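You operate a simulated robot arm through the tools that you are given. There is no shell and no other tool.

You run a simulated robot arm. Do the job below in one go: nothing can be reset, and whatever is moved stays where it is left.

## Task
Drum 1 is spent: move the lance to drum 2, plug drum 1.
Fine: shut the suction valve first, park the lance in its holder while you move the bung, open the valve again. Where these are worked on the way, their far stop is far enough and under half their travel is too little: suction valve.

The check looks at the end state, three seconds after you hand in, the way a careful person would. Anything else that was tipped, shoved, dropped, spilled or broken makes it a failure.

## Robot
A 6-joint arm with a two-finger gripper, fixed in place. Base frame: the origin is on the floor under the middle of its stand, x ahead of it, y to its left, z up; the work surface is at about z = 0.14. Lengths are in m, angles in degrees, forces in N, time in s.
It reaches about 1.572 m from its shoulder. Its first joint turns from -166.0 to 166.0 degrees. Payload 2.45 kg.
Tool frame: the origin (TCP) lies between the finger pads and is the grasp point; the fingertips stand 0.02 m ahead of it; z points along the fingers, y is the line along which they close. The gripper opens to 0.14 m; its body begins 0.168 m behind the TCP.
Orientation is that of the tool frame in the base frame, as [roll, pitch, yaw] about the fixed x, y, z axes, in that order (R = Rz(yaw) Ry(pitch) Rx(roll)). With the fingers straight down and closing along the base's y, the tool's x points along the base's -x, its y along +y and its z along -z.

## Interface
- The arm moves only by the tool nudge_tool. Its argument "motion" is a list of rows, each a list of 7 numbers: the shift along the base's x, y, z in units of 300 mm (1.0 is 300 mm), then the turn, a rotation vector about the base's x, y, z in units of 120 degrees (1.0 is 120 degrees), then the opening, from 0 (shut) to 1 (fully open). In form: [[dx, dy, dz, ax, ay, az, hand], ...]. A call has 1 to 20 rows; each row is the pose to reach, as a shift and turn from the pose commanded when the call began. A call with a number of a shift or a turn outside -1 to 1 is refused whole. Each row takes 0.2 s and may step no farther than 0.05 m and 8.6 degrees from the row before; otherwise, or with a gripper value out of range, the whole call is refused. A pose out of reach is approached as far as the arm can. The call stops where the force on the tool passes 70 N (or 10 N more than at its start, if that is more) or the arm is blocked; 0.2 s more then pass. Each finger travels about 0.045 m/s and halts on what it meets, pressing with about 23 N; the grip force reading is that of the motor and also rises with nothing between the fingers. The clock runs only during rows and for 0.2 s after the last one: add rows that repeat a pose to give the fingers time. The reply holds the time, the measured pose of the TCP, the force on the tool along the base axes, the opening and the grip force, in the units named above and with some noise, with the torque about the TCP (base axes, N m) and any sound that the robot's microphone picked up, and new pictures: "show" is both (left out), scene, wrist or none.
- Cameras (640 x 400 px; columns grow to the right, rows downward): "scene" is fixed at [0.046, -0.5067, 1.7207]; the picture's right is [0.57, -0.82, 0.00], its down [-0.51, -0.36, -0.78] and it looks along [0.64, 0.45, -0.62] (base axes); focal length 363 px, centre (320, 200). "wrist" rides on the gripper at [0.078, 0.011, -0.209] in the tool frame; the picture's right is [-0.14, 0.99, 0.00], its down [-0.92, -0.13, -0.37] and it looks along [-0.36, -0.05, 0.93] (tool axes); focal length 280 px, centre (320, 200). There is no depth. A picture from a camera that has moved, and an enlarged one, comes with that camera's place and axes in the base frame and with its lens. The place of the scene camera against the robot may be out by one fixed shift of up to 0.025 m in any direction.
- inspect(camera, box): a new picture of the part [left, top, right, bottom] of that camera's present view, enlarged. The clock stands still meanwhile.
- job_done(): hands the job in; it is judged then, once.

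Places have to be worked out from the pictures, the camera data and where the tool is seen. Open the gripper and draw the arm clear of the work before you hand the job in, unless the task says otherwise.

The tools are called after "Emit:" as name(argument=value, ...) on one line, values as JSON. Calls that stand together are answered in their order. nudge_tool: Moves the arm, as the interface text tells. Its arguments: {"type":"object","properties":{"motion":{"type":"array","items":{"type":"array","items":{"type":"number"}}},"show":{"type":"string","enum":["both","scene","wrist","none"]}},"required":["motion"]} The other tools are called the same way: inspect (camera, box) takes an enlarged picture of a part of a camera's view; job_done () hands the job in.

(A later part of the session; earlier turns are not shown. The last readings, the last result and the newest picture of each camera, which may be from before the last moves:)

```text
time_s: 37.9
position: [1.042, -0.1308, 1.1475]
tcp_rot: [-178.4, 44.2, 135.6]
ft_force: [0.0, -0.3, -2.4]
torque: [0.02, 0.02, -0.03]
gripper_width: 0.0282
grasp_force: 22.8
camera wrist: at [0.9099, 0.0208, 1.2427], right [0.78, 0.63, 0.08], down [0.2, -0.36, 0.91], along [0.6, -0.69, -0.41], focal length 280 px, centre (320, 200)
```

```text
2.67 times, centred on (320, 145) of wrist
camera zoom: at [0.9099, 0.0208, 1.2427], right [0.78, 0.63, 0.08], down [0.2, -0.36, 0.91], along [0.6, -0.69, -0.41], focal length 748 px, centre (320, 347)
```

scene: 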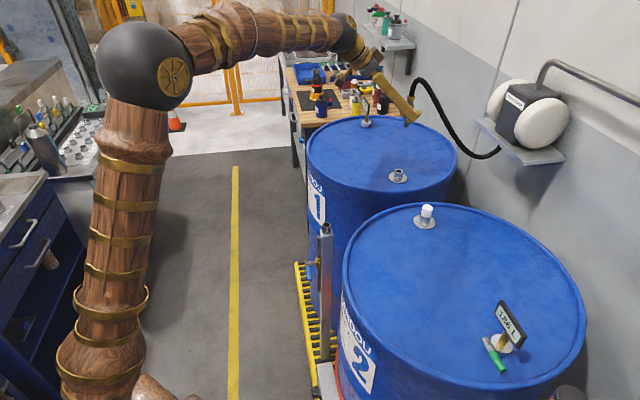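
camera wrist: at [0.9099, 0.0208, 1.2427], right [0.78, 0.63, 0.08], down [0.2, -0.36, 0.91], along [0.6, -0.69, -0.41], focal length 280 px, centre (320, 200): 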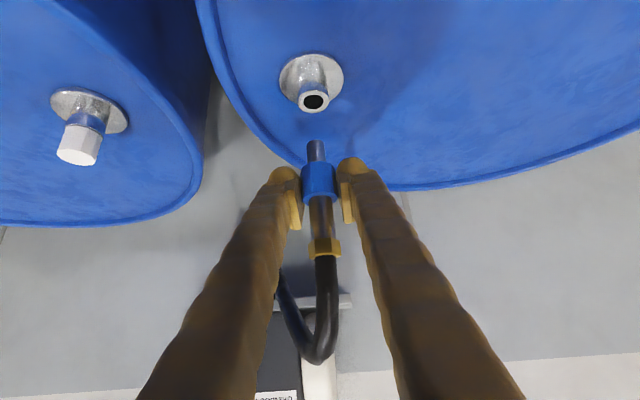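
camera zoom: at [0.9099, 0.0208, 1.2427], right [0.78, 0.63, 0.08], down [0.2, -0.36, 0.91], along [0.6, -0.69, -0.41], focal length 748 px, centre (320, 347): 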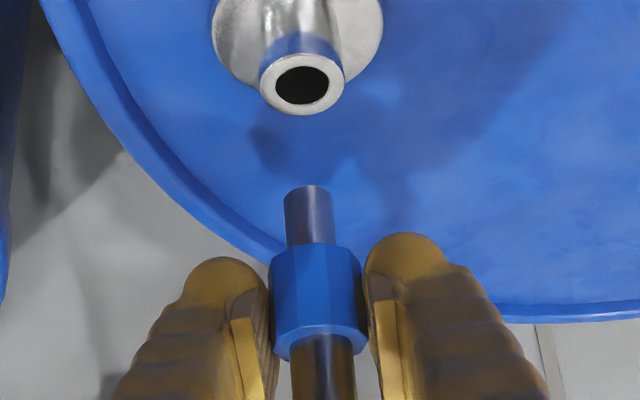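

Reference recorded: with the lance 7.2 cm above its seated height, the mouth's bore centre shows at about (313.6, 102.3) in the full wrist image. Now I'll raise and carry the lance to above the holder (mouth about (0.773, -0.022, 0.948)).

Emit:
nudge_tool(motion=[[0, 0, 0.13, 0, 0, 0, 0], [0, 0, 0.26, 0, 0, 0, 0], [0, 0, 0.39, 0, 0, 0, 0], [-0.05, 0.02, 0.5, 0, 0, 0, 0], [-0.17, 0.07, 0.513, 0, 0, 0, 0], [-0.3, 0.12, 0.513, 0, 0, 0, 0], [-0.43, 0.172, 0.513, 0, 0, 0, 0], [-0.56, 0.224, 0.513, 0, 0, 0, 0], [-0.69, 0.276, 0.513, 0, 0, 0, 0], [-0.81, 0.325, 0.48, 0, 0, 0, 0], [-0.899, 0.361, 0.4, 0, 0, 0, 0]], show="both")

```text
time_s: 40.3
position: [0.7737, -0.0211, 1.2676]
tcp_rot: [-178.3, 44.2, 135.6]
ft_force: [0.2, -0.4, -1.6]
torque: [-0.02, -0.01, 0.0]
gripper_width: 0.0285
grasp_force: 22.7
camera wrist: at [0.6415, 0.1291, 1.3629], right [0.78, 0.63, 0.08], down [0.2, -0.36, 0.91], along [0.6, -0.69, -0.41], focal length 280 px, centre (320, 200)
```

scene: 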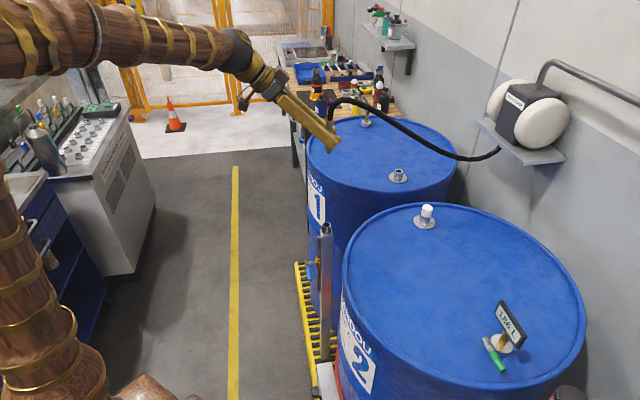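
wrist: 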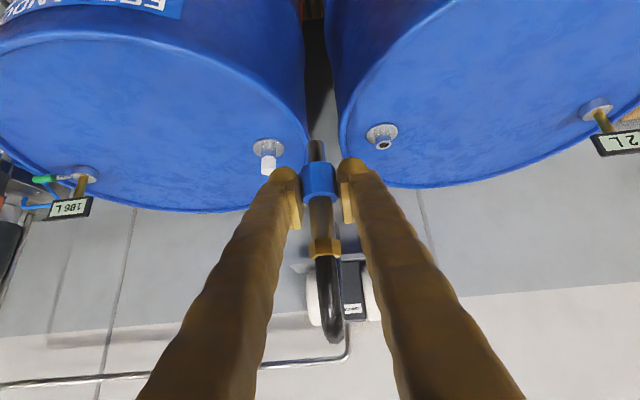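

The hose follows without noticeable pull. Descending to the reference height above the holder (TCP about z = 1.05) to check alignment.

Emit:
nudge_tool(motion=[[0, 0, -0.13, 0, 0, 0, 0], [0, 0, -0.26, 0, 0, 0, 0], [0, 0, -0.39, 0, 0, 0, 0], [0, 0, -0.52, 0, 0, 0, 0], [0, 0, -0.63, 0, 0, 0, 0], [0, 0, -0.7207, 0, 0, 0, 0], [0, 0, -0.7207, 0, 0, 0, 0]], show="both")

Emit:
inspect(camera="wrist", box=[265, 70, 375, 220])

Emit:
inspect(camera="scene", box=[280, 170, 380, 270])

```text
time_s: 41.9
position: [0.7722, -0.0227, 1.052]
tcp_rot: [-178.4, 44.2, 135.7]
ft_force: [0.3, -0.3, -2.0]
torque: [0.0, 0.01, 0.0]
gripper_width: 0.0279
grasp_force: 23.1
camera wrist: at [0.6416, 0.1297, 1.1462], right [0.78, 0.63, 0.08], down [0.2, -0.36, 0.91], along [0.6, -0.69, -0.41], focal length 280 px, centre (320, 200)
```

scene: 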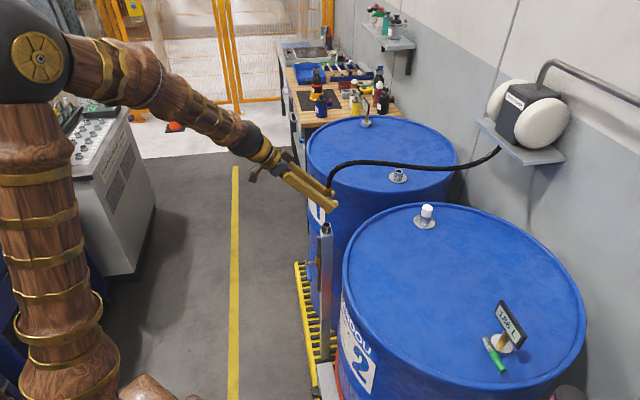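
wrist: 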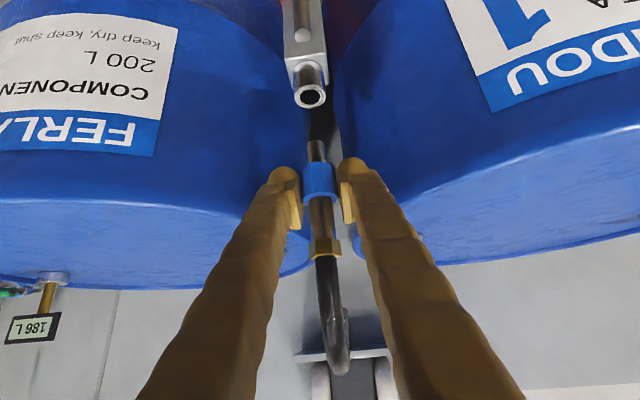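

```text
2.67 times, centred on (320, 145) of wrist
camera zoom: at [0.6416, 0.1297, 1.1462], right [0.78, 0.63, 0.08], down [0.2, -0.36, 0.91], along [0.6, -0.69, -0.41], focal length 748 px, centre (320, 347)
```

zoom: 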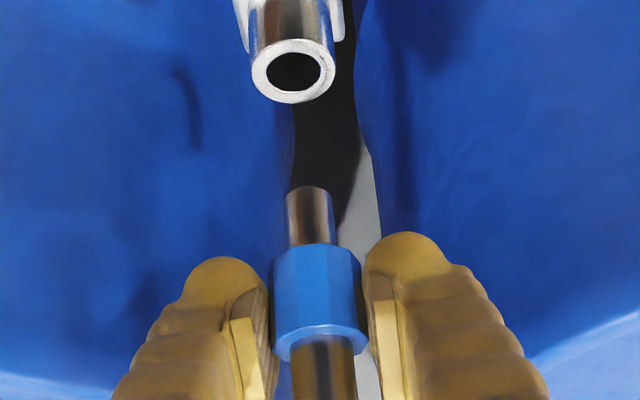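

```text
4.00 times, centred on (330, 220) of scene
camera zoom: at [0.046, -0.5067, 1.7207], right [0.57, -0.82, 0.0], down [-0.51, -0.36, -0.78], along [0.64, 0.45, -0.62], focal length 1453 px, centre (280, 120)
```

zoom: 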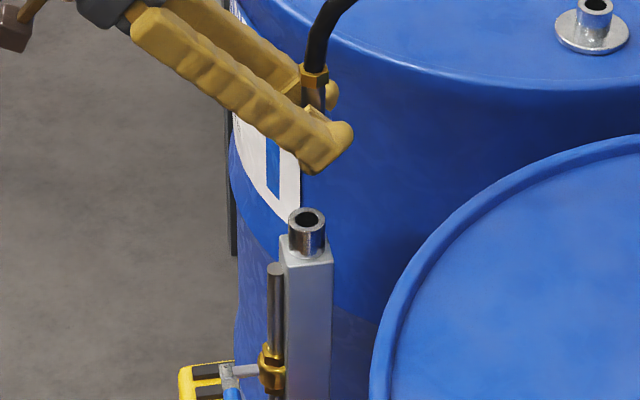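

The holder mouth shows about 3.5 px left and 5 px higher than the reference, so a few mm of offset remain. I'll measure its depth precisely with close zooms from two heights.

Emit:
inspect(camera="wrist", box=[290, 80, 330, 110])

Emit:
nudge_tool(motion=[[0, 0, 0.1, 0, 0, 0, 0], [0, 0, 0.2, 0, 0, 0, 0], [0, 0, 0.2, 0, 0, 0, 0]], show="wrist")

Emit:
inspect(camera="wrist", box=[285, 30, 335, 70])

```text
13.33 times, centred on (310, 95) of wrist
camera zoom: at [0.6416, 0.1297, 1.1462], right [0.78, 0.63, 0.08], down [0.2, -0.36, 0.91], along [0.6, -0.69, -0.41], focal length 3738 px, centre (453, 1600)
```

zoom: 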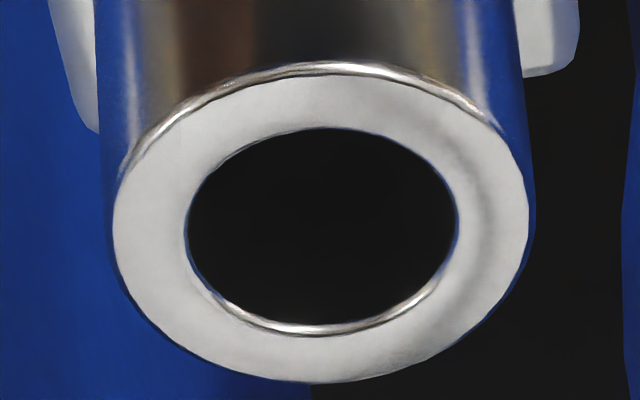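

```text
time_s: 42.7
position: [0.7719, -0.0218, 1.1112]
tcp_rot: [-178.5, 44.3, 135.6]
ft_force: [-0.8, -0.8, -2.0]
torque: [0.0, -0.02, -0.04]
gripper_width: 0.0285
grasp_force: 23.3
camera wrist: at [0.6405, 0.1295, 1.2061], right [0.78, 0.63, 0.08], down [0.2, -0.36, 0.91], along [0.6, -0.69, -0.41], focal length 280 px, centre (320, 200)
```

wrist: 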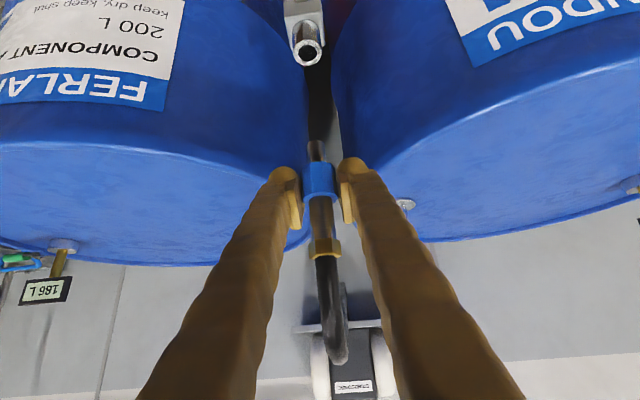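

```text
10.00 times, centred on (310, 50) of wrist
camera zoom: at [0.6405, 0.1295, 1.2061], right [0.78, 0.63, 0.08], down [0.2, -0.36, 0.91], along [0.6, -0.69, -0.41], focal length 2804 px, centre (420, 1700)
```

zoom: 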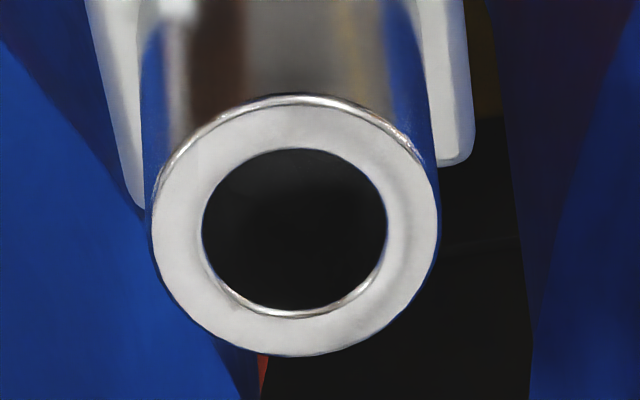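

Both methods put the mouth a few mm from the assumed place. I'll use the fixed scene camera at high zoom too: it sees the fore-aft direction well by comparing the lance's nut line with the holder tube.

Emit:
inspect(camera="scene", box=[310, 160, 350, 200])

Emit:
inspect(camera="scene", box=[310, 215, 350, 255])

```text
10.00 times, centred on (330, 180) of scene
camera zoom: at [0.046, -0.5067, 1.7207], right [0.57, -0.82, 0.0], down [-0.51, -0.36, -0.78], along [0.64, 0.45, -0.62], focal length 3632 px, centre (220, 400)
```

zoom: 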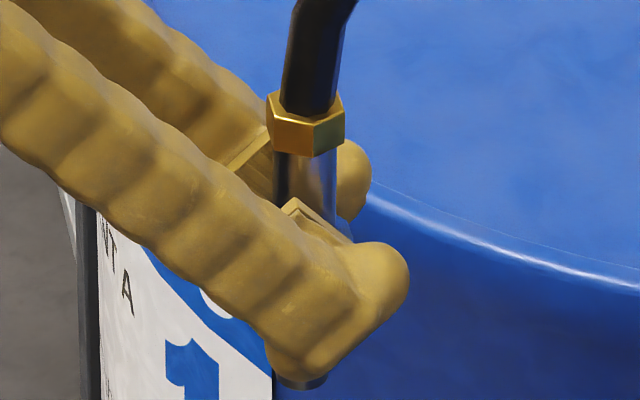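

```text
10.00 times, centred on (330, 235) of scene
camera zoom: at [0.046, -0.5067, 1.7207], right [0.57, -0.82, 0.0], down [-0.51, -0.36, -0.78], along [0.64, 0.45, -0.62], focal length 3632 px, centre (220, -150)
```

zoom: 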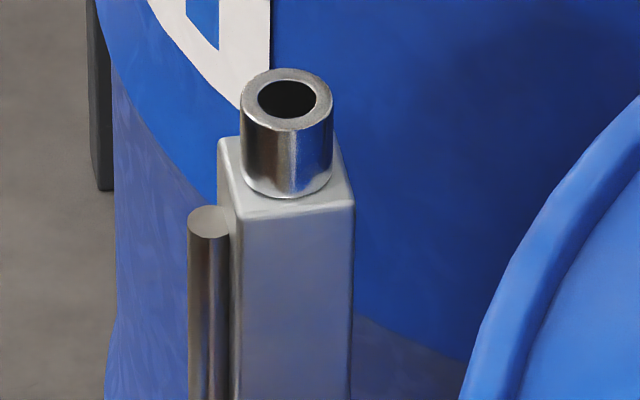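

The scene zoom shows the lance axis about 3–4 mm too far toward the wall relative to the holder tube. I'll zoom in on the stub in the wrist view to settle the sideways error as well.

Emit:
inspect(camera="wrist", box=[295, 130, 345, 170])

Emit:
inspect(camera="wrist", box=[295, 190, 350, 265])

```text
10.00 times, centred on (320, 150) of wrist
camera zoom: at [0.6405, 0.1295, 1.2061], right [0.78, 0.63, 0.08], down [0.2, -0.36, 0.91], along [0.6, -0.69, -0.41], focal length 2804 px, centre (320, 700)
```

zoom: 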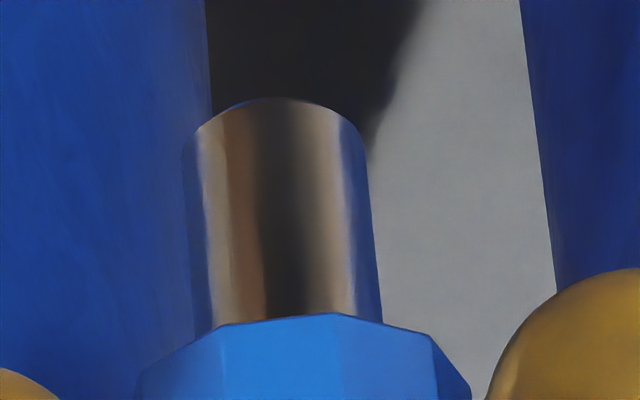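

```text
5.33 times, centred on (322, 228) of wrist
camera zoom: at [0.6405, 0.1295, 1.2061], right [0.78, 0.63, 0.08], down [0.2, -0.36, 0.91], along [0.6, -0.69, -0.41], focal length 1495 px, centre (307, 53)
```

zoom: 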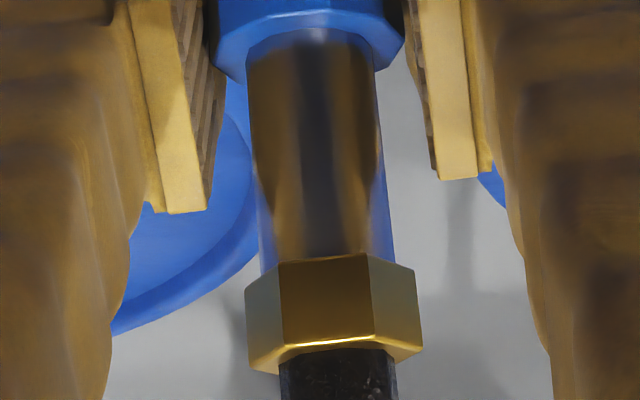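

The lance hangs vertical; the holder mouth lies about 3.5 mm toward the aisle and 1 mm to the drum-2 side of its axis. I'll correct to (0.770, -0.020) and lower until the stub is just above the rim, then check again.

Emit:
nudge_tool(motion=[[-0.0103, 0.006, -0.05, 0, 0, 0, 0], [-0.0103, 0.006, -0.12, 0, 0, 0, 0], [-0.0103, 0.006, -0.2, 0, 0, 0, 0], [-0.0103, 0.006, -0.28, 0, 0, 0, 0], [-0.0103, 0.006, -0.3, 0, 0, 0, 0], [-0.0103, 0.006, -0.3, 0, 0, 0, 0]], show="wrist")

Emit:
inspect(camera="wrist", box=[285, 95, 345, 170])

Emit:
inspect(camera="scene", box=[300, 185, 360, 245])

```text
time_s: 44.1
position: [0.7693, -0.0206, 1.0199]
tcp_rot: [-178.4, 44.1, 135.6]
ft_force: [-0.6, -0.4, -1.0]
torque: [-0.04, -0.01, -0.01]
gripper_width: 0.0282
grasp_force: 22.9
camera wrist: at [0.6375, 0.131, 1.1155], right [0.78, 0.63, 0.08], down [0.2, -0.36, 0.91], along [0.6, -0.69, -0.41], focal length 280 px, centre (320, 200)
```

wrist: 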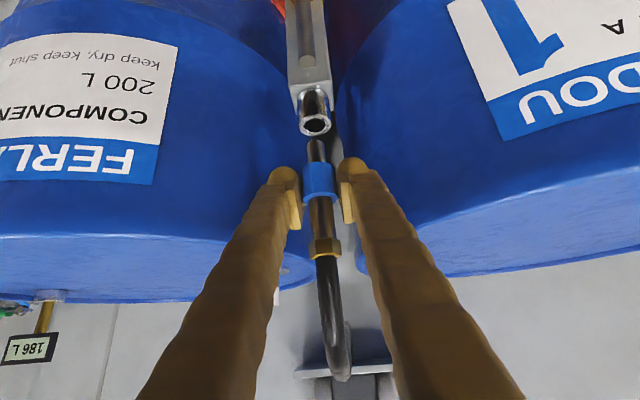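

```text
5.33 times, centred on (315, 132) of wrist
camera zoom: at [0.6375, 0.131, 1.1155], right [0.78, 0.63, 0.08], down [0.2, -0.36, 0.91], along [0.6, -0.69, -0.41], focal length 1495 px, centre (347, 560)
```

zoom: 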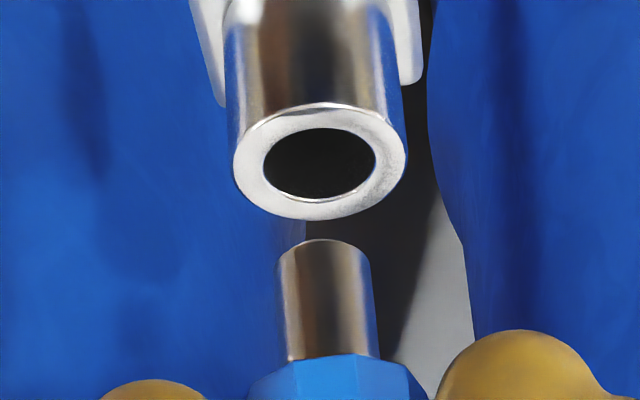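

```text
6.67 times, centred on (330, 215) of scene
camera zoom: at [0.046, -0.5067, 1.7207], right [0.57, -0.82, 0.0], down [-0.51, -0.36, -0.78], along [0.64, 0.45, -0.62], focal length 2421 px, centre (253, 100)
```

zoom: 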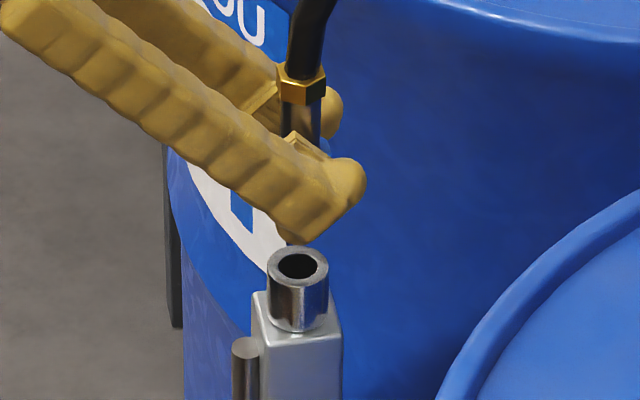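

Alignment is now within about 1 mm in both views. A final tiny correction, then lowering carefully so the stub enters the holder.

Emit:
nudge_tool(motion=[[-0.001, 0.0037, -0.02, 0, 0, 0, 0], [-0.001, 0.0037, -0.04, 0, 0, 0, 0], [-0.001, 0.0037, -0.06, 0, 0, 0, 0], [-0.001, 0.0037, -0.08, 0, 0, 0, 0]], show="wrist")

Emit:
inspect(camera="wrist", box=[285, 110, 345, 185])

Emit:
inspect(camera="scene", box=[300, 185, 360, 245])

```text
time_s: 45.1
position: [0.77, -0.0209, 0.9973]
tcp_rot: [-178.4, 44.2, 135.7]
ft_force: [0.2, -0.7, -2.3]
torque: [-0.01, -0.02, 0.02]
gripper_width: 0.0282
grasp_force: 22.9
camera wrist: at [0.6371, 0.132, 1.0921], right [0.78, 0.63, 0.08], down [0.2, -0.36, 0.91], along [0.6, -0.69, -0.41], focal length 280 px, centre (320, 200)
```

wrist: 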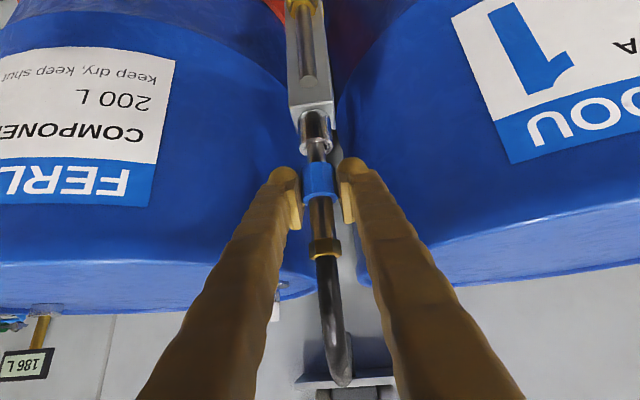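

```text
5.33 times, centred on (315, 148) of wrist
camera zoom: at [0.6371, 0.132, 1.0921], right [0.78, 0.63, 0.08], down [0.2, -0.36, 0.91], along [0.6, -0.69, -0.41], focal length 1495 px, centre (347, 480)
```

zoom: 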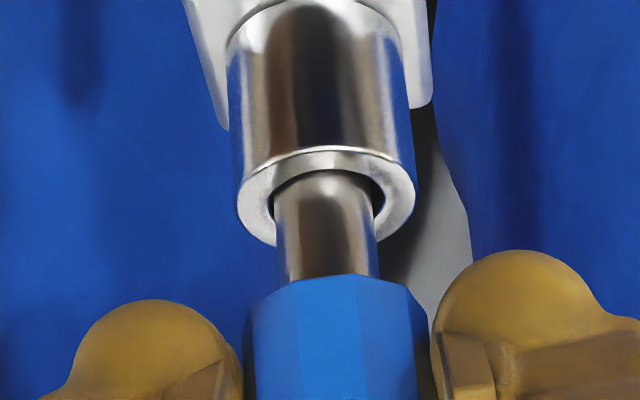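

```text
6.67 times, centred on (330, 215) of scene
camera zoom: at [0.046, -0.5067, 1.7207], right [0.57, -0.82, 0.0], down [-0.51, -0.36, -0.78], along [0.64, 0.45, -0.62], focal length 2421 px, centre (253, 100)
```

zoom: 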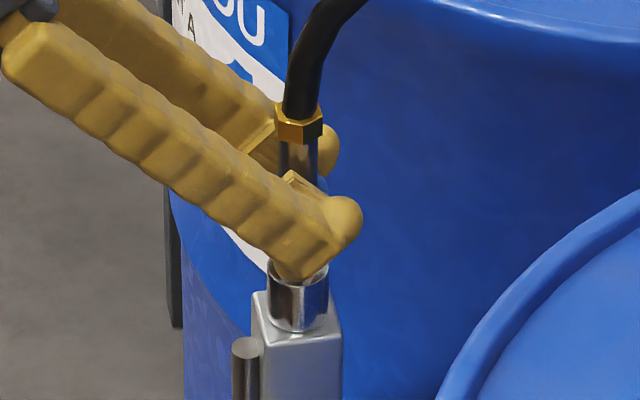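

The stub is entering the bore with no contact force, slightly off-centre by under 1 mm. Nudging to centre it and lowering further.

Emit:
nudge_tool(motion=[[0, 0.0035, -0.01, 0, 0, 0, 0], [0, 0.0035, -0.025, 0, 0, 0, 0], [0, 0.0035, -0.04, 0, 0, 0, 0], [0, 0.0035, -0.055, 0, 0, 0, 0]], show="wrist")

Emit:
inspect(camera="wrist", box=[285, 110, 345, 185])

```text
time_s: 46.1
position: [0.7702, -0.019, 0.9802]
tcp_rot: [-178.4, 44.2, 135.5]
ft_force: [13.8, -12.8, 4.9]
torque: [-0.36, -0.39, 0.03]
gripper_width: 0.0282
grasp_force: 23.2
camera wrist: at [0.6372, 0.1331, 1.0758], right [0.78, 0.63, 0.08], down [0.2, -0.36, 0.91], along [0.6, -0.69, -0.41], focal length 280 px, centre (320, 200)
```

wrist: 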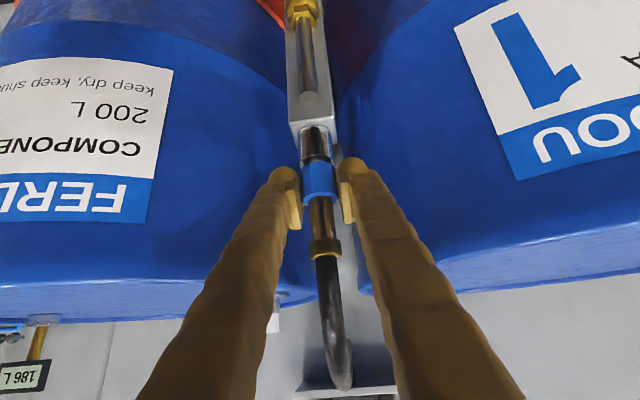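

```text
5.33 times, centred on (315, 148) of wrist
camera zoom: at [0.6372, 0.1331, 1.0758], right [0.78, 0.63, 0.08], down [0.2, -0.36, 0.91], along [0.6, -0.69, -0.41], focal length 1495 px, centre (347, 480)
```

zoom: 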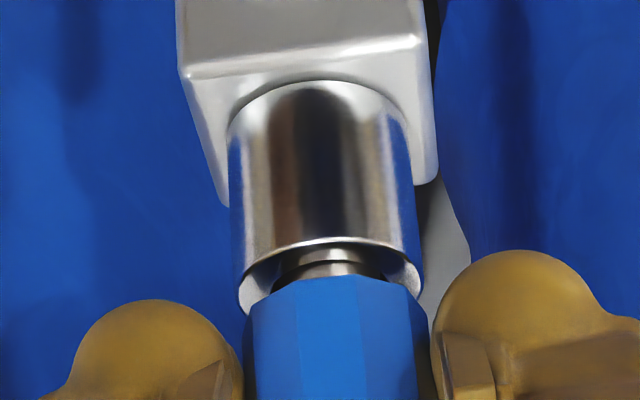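

A side force of about 19 N toward the wall shows I over-corrected fore-aft by about a millimetre. Shifting back 1.5 mm and lowering the last few mm.

Emit:
nudge_tool(motion=[[0.003, -0.003, 0, 0, 0, 0, 0], [0.004, -0.004, -0.006, 0, 0, 0, 0], [0.004, -0.004, -0.012, 0, 0, 0, 0]], show="wrist")

Emit:
inspect(camera="wrist", box=[285, 110, 345, 185])

```text
time_s: 46.9
position: [0.7696, -0.0196, 0.9773]
tcp_rot: [-178.4, 44.2, 135.6]
ft_force: [-0.8, 0.2, 1.8]
torque: [-0.02, -0.02, 0.01]
gripper_width: 0.0282
grasp_force: 23.0
camera wrist: at [0.6383, 0.1325, 1.0721], right [0.78, 0.63, 0.08], down [0.2, -0.36, 0.91], along [0.6, -0.69, -0.41], focal length 280 px, centre (320, 200)
```

wrist: 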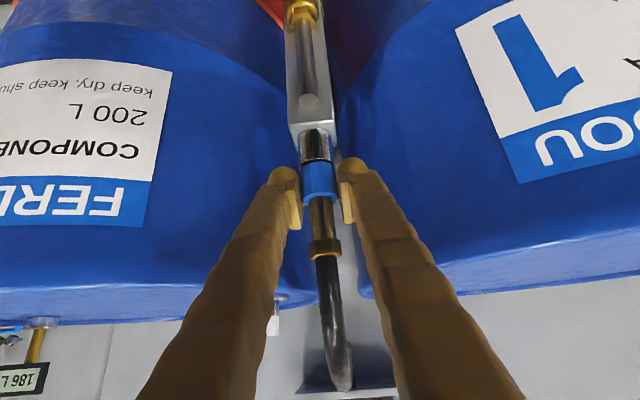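

```text
5.33 times, centred on (315, 148) of wrist
camera zoom: at [0.6383, 0.1325, 1.0721], right [0.78, 0.63, 0.08], down [0.2, -0.36, 0.91], along [0.6, -0.69, -0.41], focal length 1495 px, centre (347, 480)
```

zoom: 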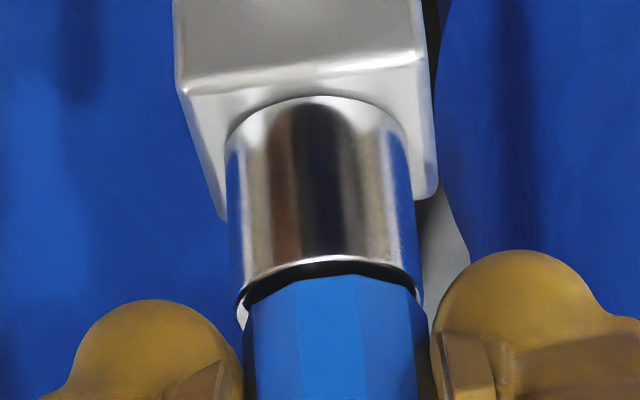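

Force-free again, with the collar just above the rim. Lowering the last millimetres until it seats.

Emit:
nudge_tool(motion=[[0, 0, -0.006, 0, 0, 0, 0], [0, 0, -0.012, 0, 0, 0, 0], [0, 0, -0.016, 0, 0, 0, 0]], show="none")

Emit:
inspect(camera="wrist", box=[285, 110, 345, 185])

```text
time_s: 47.7
position: [0.7699, -0.0209, 0.9732]
tcp_rot: [-178.3, 44.4, 135.6]
ft_force: [-20.9, -12.7, 30.0]
torque: [-0.34, 0.4, -0.06]
gripper_width: 0.0286
grasp_force: 22.1
```

```text
5.33 times, centred on (315, 148) of wrist
camera zoom: at [0.6383, 0.132, 1.0681], right [0.78, 0.62, 0.08], down [0.2, -0.36, 0.91], along [0.6, -0.69, -0.41], focal length 1495 px, centre (347, 480)
```

zoom: 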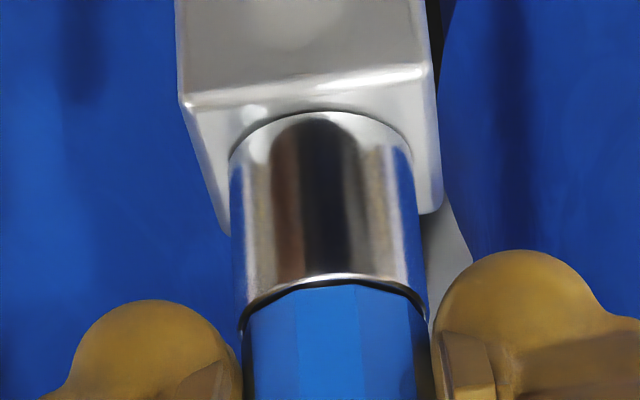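

Seated: 30 N upward and the collar rests on the holder rim. I'll ease the load by 1 mm, open the fingers and check that the lance stays put.

Emit:
nudge_tool(motion=[[0, 0, 0.004, 0, 0, 0, 0.02], [0, 0, 0.004, 0, 0, 0, 0.25], [0, 0, 0.004, 0, 0, 0, 0.35], [0, 0, 0.004, 0, 0, 0, 0.42], [0, 0, 0.004, 0, 0, 0, 0.45], [0, 0, 0.004, 0, 0, 0, 0.45]], show="both")

Emit:
inspect(camera="wrist", box=[270, 100, 370, 260])

```text
time_s: 49.1
position: [0.7698, -0.0193, 0.9737]
tcp_rot: [-178.4, 44.2, 135.6]
ft_force: [0.4, 0.2, -0.3]
torque: [-0.03, 0.01, 0.02]
gripper_width: 0.0631
grasp_force: 0.2
camera wrist: at [0.6385, 0.1324, 1.0686], right [0.78, 0.63, 0.08], down [0.2, -0.36, 0.91], along [0.6, -0.69, -0.41], focal length 280 px, centre (320, 200)
```

scene: 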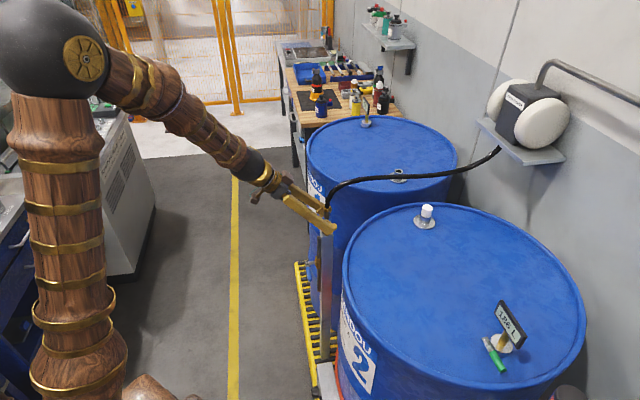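
wrist: 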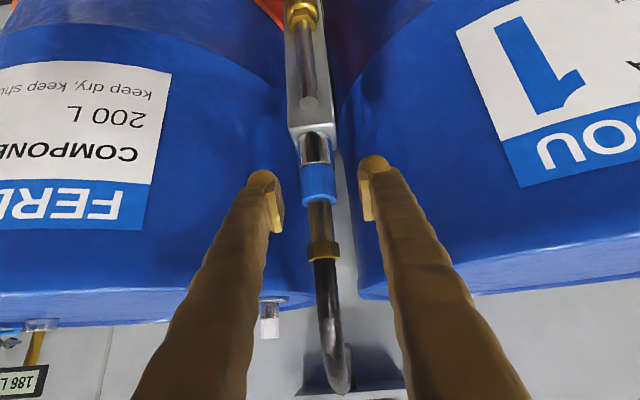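

```text
2.50 times, centred on (320, 180) of wrist
camera zoom: at [0.6385, 0.1324, 1.0686], right [0.78, 0.63, 0.08], down [0.2, -0.36, 0.91], along [0.6, -0.69, -0.41], focal length 701 px, centre (320, 250)
```

zoom: 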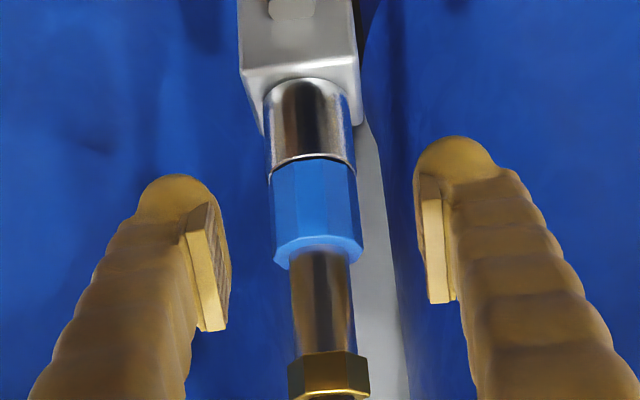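

The lance is parked in the holder and stays put. I'll retreat along the tool axis, rise, and go round the aisle side to a viewpoint for the bung on drum 2, keeping clear of the hose.

Emit:
nudge_tool(motion=[[-0.0638, 0.0677, 0.0956, 0, 0, 0, 0.45], [-0.1276, 0.1353, 0.1911, 0, 0, 0, 0.45], [-0.1914, 0.203, 0.2867, 0, 0, 0, 0.45], [-0.2551, 0.2707, 0.3822, 0, 0, 0, 0.45], [-0.2551, 0.2707, 0.53, 0, 0, 0, 0.45], [-0.2551, 0.2707, 0.68, 0, 0, 0, 0.45], [-0.26, 0.27, 0.82, 0, 0, 0, 0.45]], show="both")

Emit:
inspect(camera="scene", box=[300, 130, 540, 280])

```text
time_s: 50.7
position: [0.6914, 0.0614, 1.2199]
tcp_rot: [-178.3, 44.2, 135.7]
ft_force: [0.4, 1.2, -0.4]
torque: [-0.02, 0.02, 0.01]
gripper_width: 0.0628
grasp_force: 0.1
camera wrist: at [0.5604, 0.2129, 1.3145], right [0.78, 0.63, 0.08], down [0.21, -0.36, 0.91], along [0.6, -0.69, -0.41], focal length 280 px, centre (320, 200)
```

scene: 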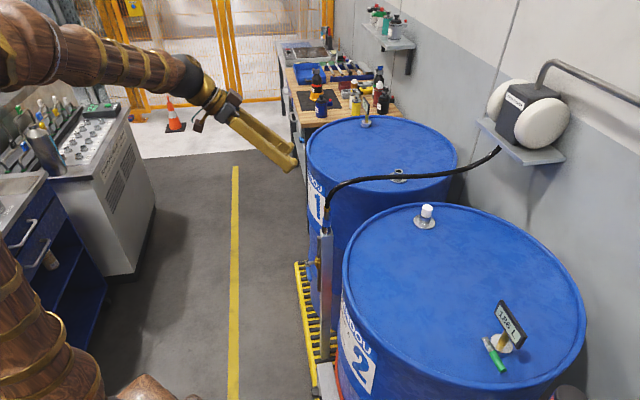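
wrist: 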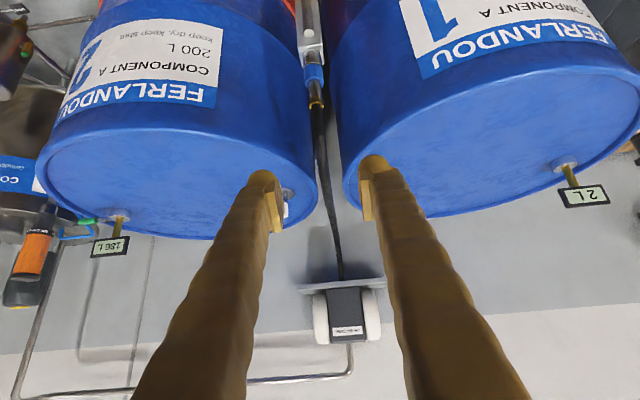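

```text
2.67 times, centred on (420, 205) of scene
camera zoom: at [0.046, -0.5067, 1.7207], right [0.57, -0.82, 0.0], down [-0.51, -0.36, -0.78], along [0.64, 0.45, -0.62], focal length 968 px, centre (53, 187)
```

zoom: 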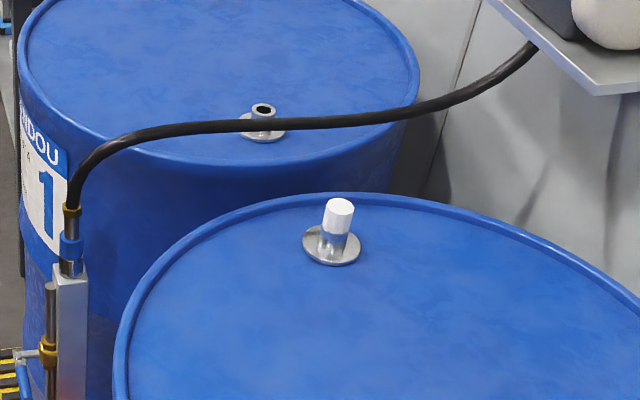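

The hose spans the gap between the drums at about z ≈ 1.08–1.1, so transfers must go over it. Moving to the bung viewpoint on the drum-2 side.

Emit:
nudge_tool(motion=[[-0.08, -0.1, 0.05, 0, 0, 0, 0.45], [-0.16, -0.2, 0.1, 0, 0, 0, 0.45], [-0.243, -0.307, 0.1, 0, 0, 0, 0.45], [-0.14, -0.41, 0.1, 0, 0, 0, 0.45], [-0.03, -0.52, 0.1, 0, 0, 0, 0.45], [0.08, -0.63, 0.1, 0, 0, 0, 0.45], [0.19, -0.74, 0.1, 0, 0, 0, 0.45], [0.3, -0.85, 0.1, 0, 0, 0, 0.45], [0.357, -0.907, 0.1, 0, 0, 0, 0.45], [0.357, -0.907, 0.1, 0, 0, 0, 0.45]], show="wrist")

Emit:
inspect(camera="wrist", box=[280, 60, 360, 140])

```text
time_s: 52.9
position: [0.7998, -0.2129, 1.2506]
tcp_rot: [-178.4, 44.1, 135.6]
ft_force: [-0.1, -0.3, 1.1]
torque: [0.0, 0.01, 0.05]
gripper_width: 0.0633
grasp_force: 0.1
camera wrist: at [0.6674, -0.0599, 1.3446], right [0.78, 0.63, 0.08], down [0.2, -0.36, 0.91], along [0.6, -0.69, -0.41], focal length 280 px, centre (320, 200)
```

wrist: 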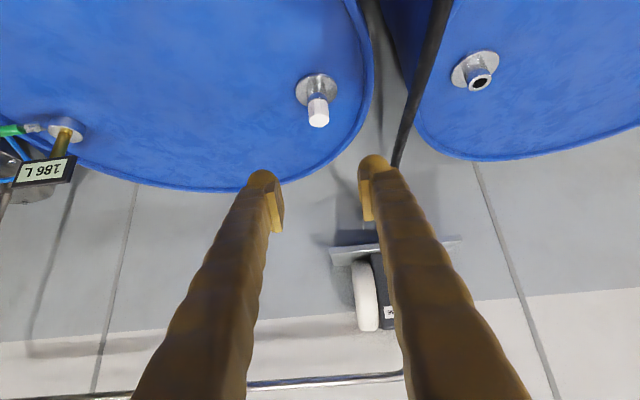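

```text
5.00 times, centred on (320, 100) of wrist
camera zoom: at [0.6674, -0.0599, 1.3446], right [0.78, 0.63, 0.08], down [0.2, -0.36, 0.91], along [0.6, -0.69, -0.41], focal length 1402 px, centre (320, 700)
```

zoom: 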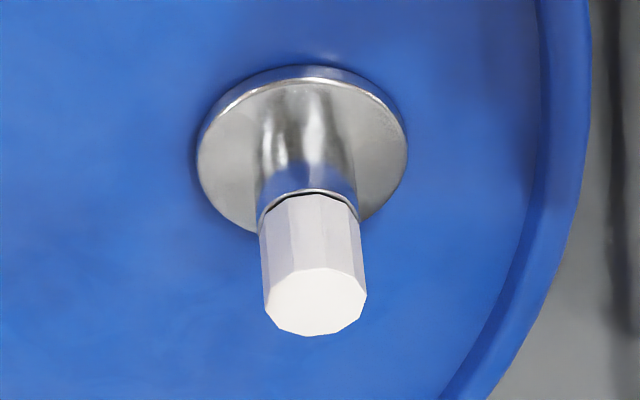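

Now a second, closer view for depth: moving to a pre-grasp point about 12 cm back from the bung.

Emit:
nudge_tool(motion=[[0.03, -0.03, -0.1, 0, 0, 0, 0.45], [0.06, -0.06, -0.2, 0, 0, 0, 0.45], [0.092, -0.0957, -0.3077, 0, 0, 0, 0.45], [0.092, -0.0957, -0.3077, 0, 0, 0, 0.45]], show="wrist")

Emit:
inspect(camera="wrist", box=[275, 90, 365, 180])

```text
time_s: 53.9
position: [0.8284, -0.2392, 1.1561]
tcp_rot: [-178.4, 44.2, 135.6]
ft_force: [0.5, 0.1, 0.0]
torque: [0.0, -0.01, 0.02]
gripper_width: 0.063
grasp_force: 0.0
camera wrist: at [0.6958, -0.0873, 1.2517], right [0.78, 0.63, 0.08], down [0.2, -0.36, 0.91], along [0.6, -0.69, -0.41], focal length 280 px, centre (320, 200)
```

wrist: 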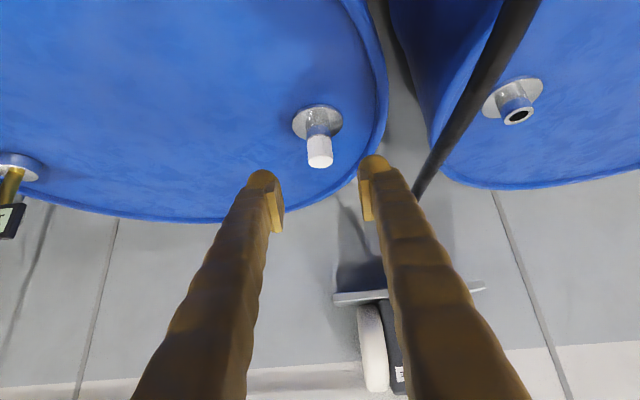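

```text
4.44 times, centred on (320, 135) of wrist
camera zoom: at [0.6958, -0.0873, 1.2517], right [0.78, 0.63, 0.08], down [0.2, -0.36, 0.91], along [0.6, -0.69, -0.41], focal length 1246 px, centre (320, 489)
```

zoom: 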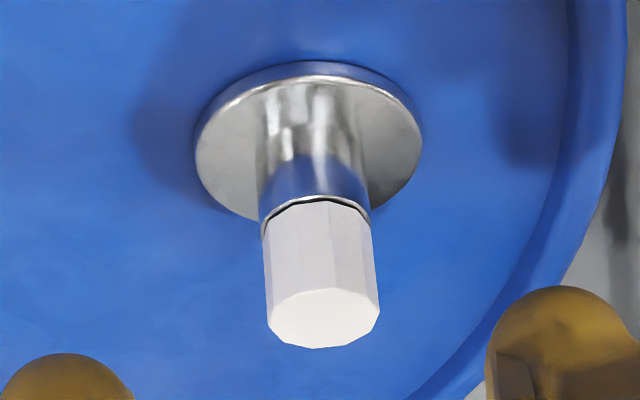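

Using drum 1's known rim as a check, the bung axis comes out at about (0.880, -0.292), neck rim z≈1.048, cap top z≈1.076. Advancing along the tool axis to straddle the cap just above the rim.

Emit:
nudge_tool(motion=[[0.045, -0.045, -0.068, 0, 0, 0, 0.45], [0.09, -0.09, -0.136, 0, 0, 0, 0.45], [0.135, -0.135, -0.204, 0, 0, 0, 0.45], [0.1747, -0.177, -0.2683, 0, 0, 0, 0.45]], show="both")

Emit:
inspect(camera="wrist", box=[260, 120, 385, 250])

Emit:
inspect(camera="scene", box=[395, 185, 455, 240])

```text
time_s: 54.9
position: [0.8803, -0.2917, 1.078]
tcp_rot: [-178.4, 44.2, 135.7]
ft_force: [-0.3, -0.1, -0.1]
torque: [0.02, 0.01, 0.0]
gripper_width: 0.063
grasp_force: 0.0
camera wrist: at [0.7479, -0.1403, 1.1719], right [0.78, 0.63, 0.08], down [0.2, -0.36, 0.91], along [0.6, -0.69, -0.41], focal length 280 px, centre (320, 200)
```

scene: 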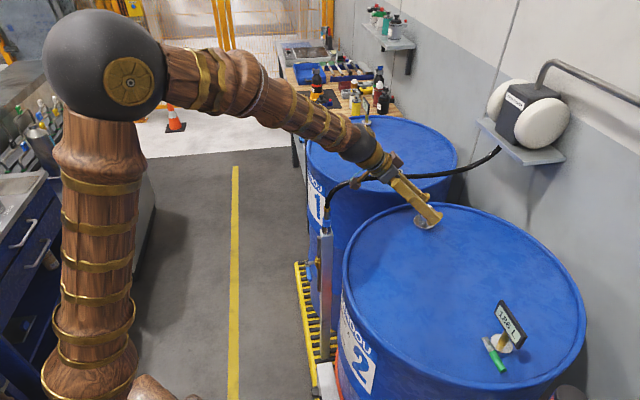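
wrist: 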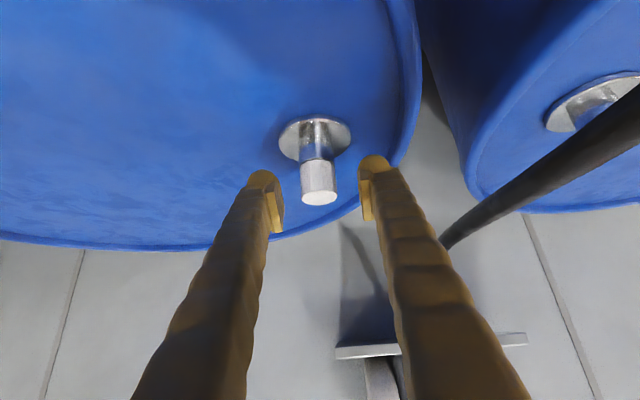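

```text
3.08 times, centred on (322, 185) of wrist
camera zoom: at [0.7479, -0.1403, 1.1719], right [0.78, 0.63, 0.08], down [0.2, -0.36, 0.91], along [0.6, -0.69, -0.41], focal length 863 px, centre (312, 246)
```

zoom: 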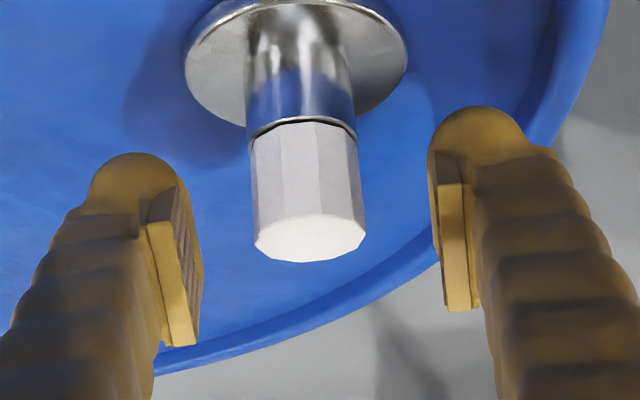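

```text
7.27 times, centred on (425, 212) of scene
camera zoom: at [0.046, -0.5067, 1.7207], right [0.57, -0.82, 0.0], down [-0.51, -0.36, -0.78], along [0.64, 0.45, -0.62], focal length 2641 px, centre (-444, 109)
```

zoom: 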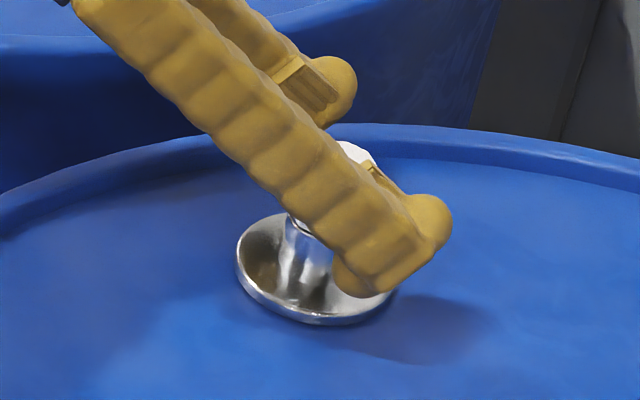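

The picture matches the earlier successful grip geometry on the lance collar. Closing on the cap.

Emit:
nudge_tool(motion=[[0, 0, 0, 0, 0, 0, 0.3], [0, 0, 0, 0, 0, 0, 0.15], [0, 0, 0, 0, 0, 0, 0], [0, 0, 0, 0, 0, 0, 0], [0, 0, 0, 0, 0, 0, 0], [0, 0, 0, 0, 0, 0, 0]], show="none")

Emit:
inspect(camera="wrist", box=[260, 120, 385, 250])

```text
time_s: 56.3
position: [0.8797, -0.294, 1.0767]
tcp_rot: [-178.4, 44.2, 135.6]
ft_force: [-1.3, -6.4, -0.5]
torque: [-0.05, -0.02, 0.02]
gripper_width: 0.0279
grasp_force: 22.9
```

```text
3.08 times, centred on (322, 185) of wrist
camera zoom: at [0.7478, -0.1404, 1.1718], right [0.78, 0.63, 0.08], down [0.2, -0.36, 0.91], along [0.6, -0.69, -0.41], focal length 863 px, centre (312, 246)
```

zoom: 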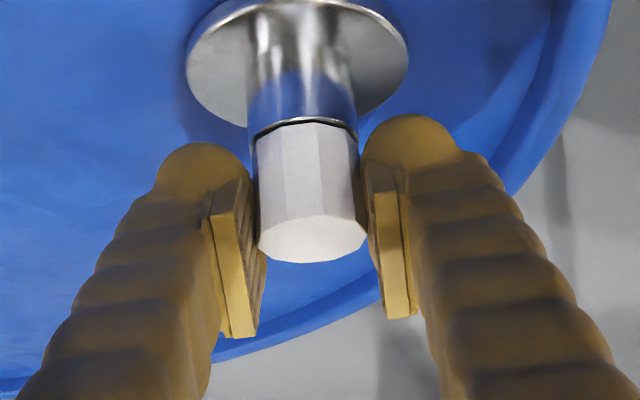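

Good grip on the cap (27.9 mm, 23 N). Lifting gently.

Emit:
nudge_tool(motion=[[0, 0, 0.01, 0, 0, 0, 0], [0, 0, 0.02, 0, 0, 0, 0], [0, 0, 0.035, 0, 0, 0, 0], [0, 0, 0.05, 0, 0, 0, 0], [0, 0, 0.07, 0, 0, 0, 0]], show="wrist")

Emit:
inspect(camera="wrist", box=[260, 110, 385, 240])

```text
time_s: 57.5
position: [0.8801, -0.2925, 1.0975]
tcp_rot: [-178.3, 44.2, 135.6]
ft_force: [0.6, -0.7, -0.6]
torque: [0.02, 0.0, 0.0]
gripper_width: 0.0278
grasp_force: 22.9
camera wrist: at [0.7476, -0.1407, 1.193], right [0.78, 0.63, 0.08], down [0.2, -0.36, 0.91], along [0.6, -0.69, -0.41], focal length 280 px, centre (320, 200)
```

wrist: 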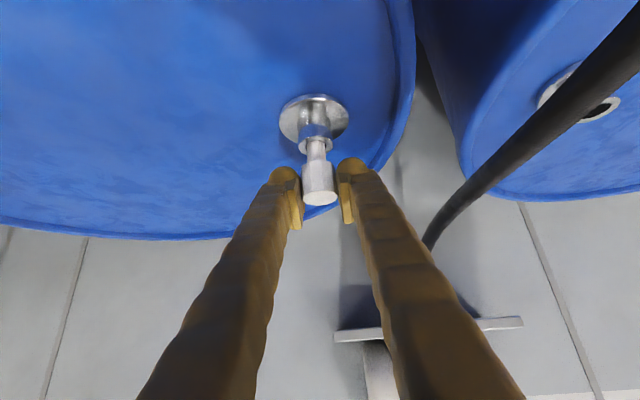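

```text
3.08 times, centred on (322, 175) of wrist
camera zoom: at [0.7476, -0.1407, 1.193], right [0.78, 0.63, 0.08], down [0.2, -0.36, 0.91], along [0.6, -0.69, -0.41], focal length 863 px, centre (312, 277)
```

zoom: 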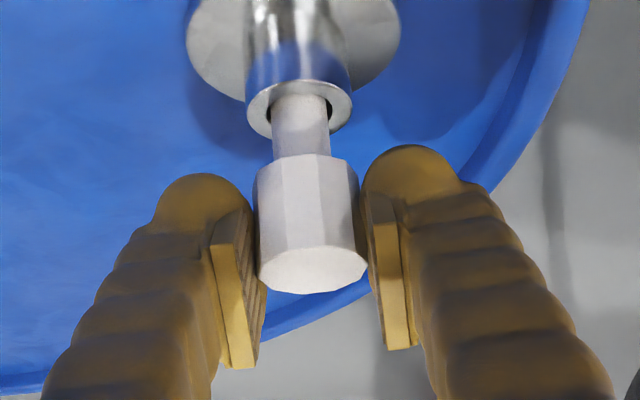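

The bung comes out cleanly. Raising to the same reference height and recording where drum 2's open mouth appears.

Emit:
nudge_tool(motion=[[0, 0, 0.08, 0, 0, 0, 0], [0, 0, 0.17, 0, 0, 0, 0], [0, 0, 0.17, 0, 0, 0, 0]], show="wrist")

Emit:
inspect(camera="wrist", box=[290, 85, 340, 125])

Emit:
inspect(camera="wrist", box=[265, 110, 375, 220])

Emit:
inspect(camera="scene", box=[395, 165, 455, 240])

```text
time_s: 58.3
position: [0.8814, -0.2927, 1.1485]
tcp_rot: [-178.4, 44.2, 135.6]
ft_force: [0.0, 1.0, -0.3]
torque: [-0.01, -0.02, -0.01]
gripper_width: 0.0278
grasp_force: 23.0
camera wrist: at [0.7479, -0.14, 1.2444], right [0.78, 0.62, 0.08], down [0.2, -0.36, 0.91], along [0.6, -0.69, -0.41], focal length 280 px, centre (320, 200)
```

wrist: 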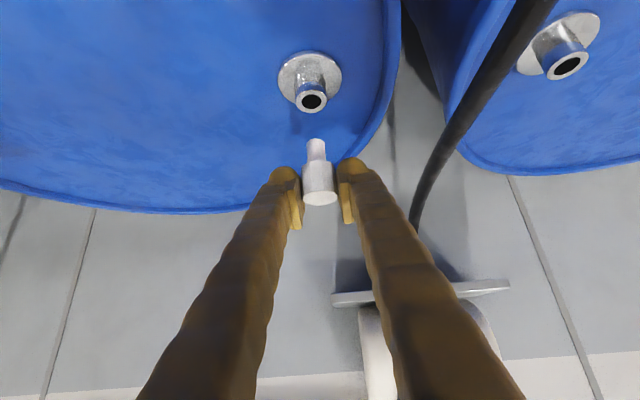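

```text
10.00 times, centred on (315, 105) of wrist
camera zoom: at [0.7479, -0.14, 1.2444], right [0.78, 0.62, 0.08], down [0.2, -0.36, 0.91], along [0.6, -0.69, -0.41], focal length 2804 px, centre (370, 1150)
```

zoom: 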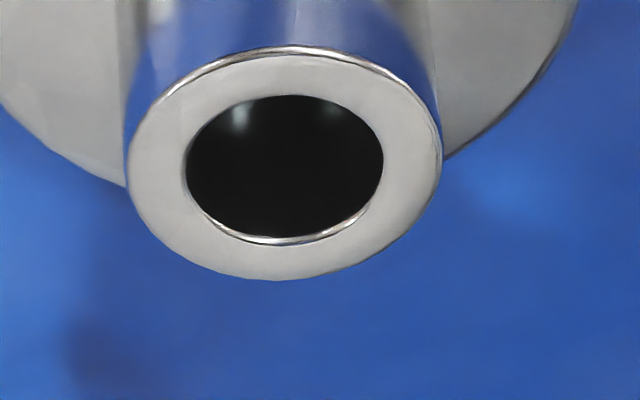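

```text
3.64 times, centred on (320, 165) of wrist
camera zoom: at [0.7479, -0.14, 1.2444], right [0.78, 0.62, 0.08], down [0.2, -0.36, 0.91], along [0.6, -0.69, -0.41], focal length 1020 px, centre (320, 327)
```

zoom: 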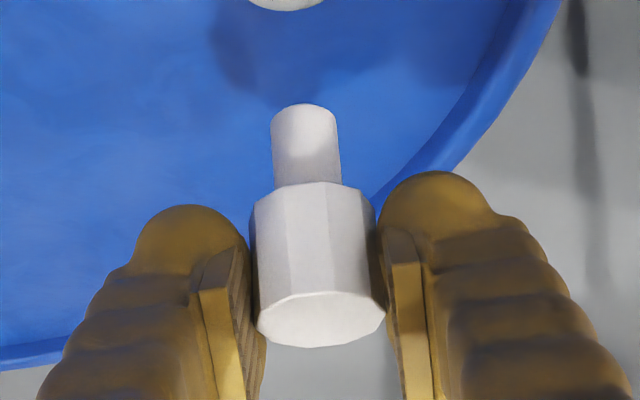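

```text
5.33 times, centred on (425, 202) of scene
camera zoom: at [0.046, -0.5067, 1.7207], right [0.57, -0.82, 0.0], down [-0.51, -0.36, -0.78], along [0.64, 0.45, -0.62], focal length 1937 px, centre (-240, 187)
```

zoom: 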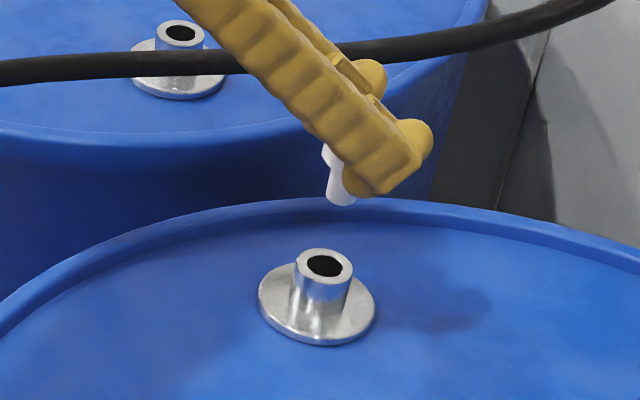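

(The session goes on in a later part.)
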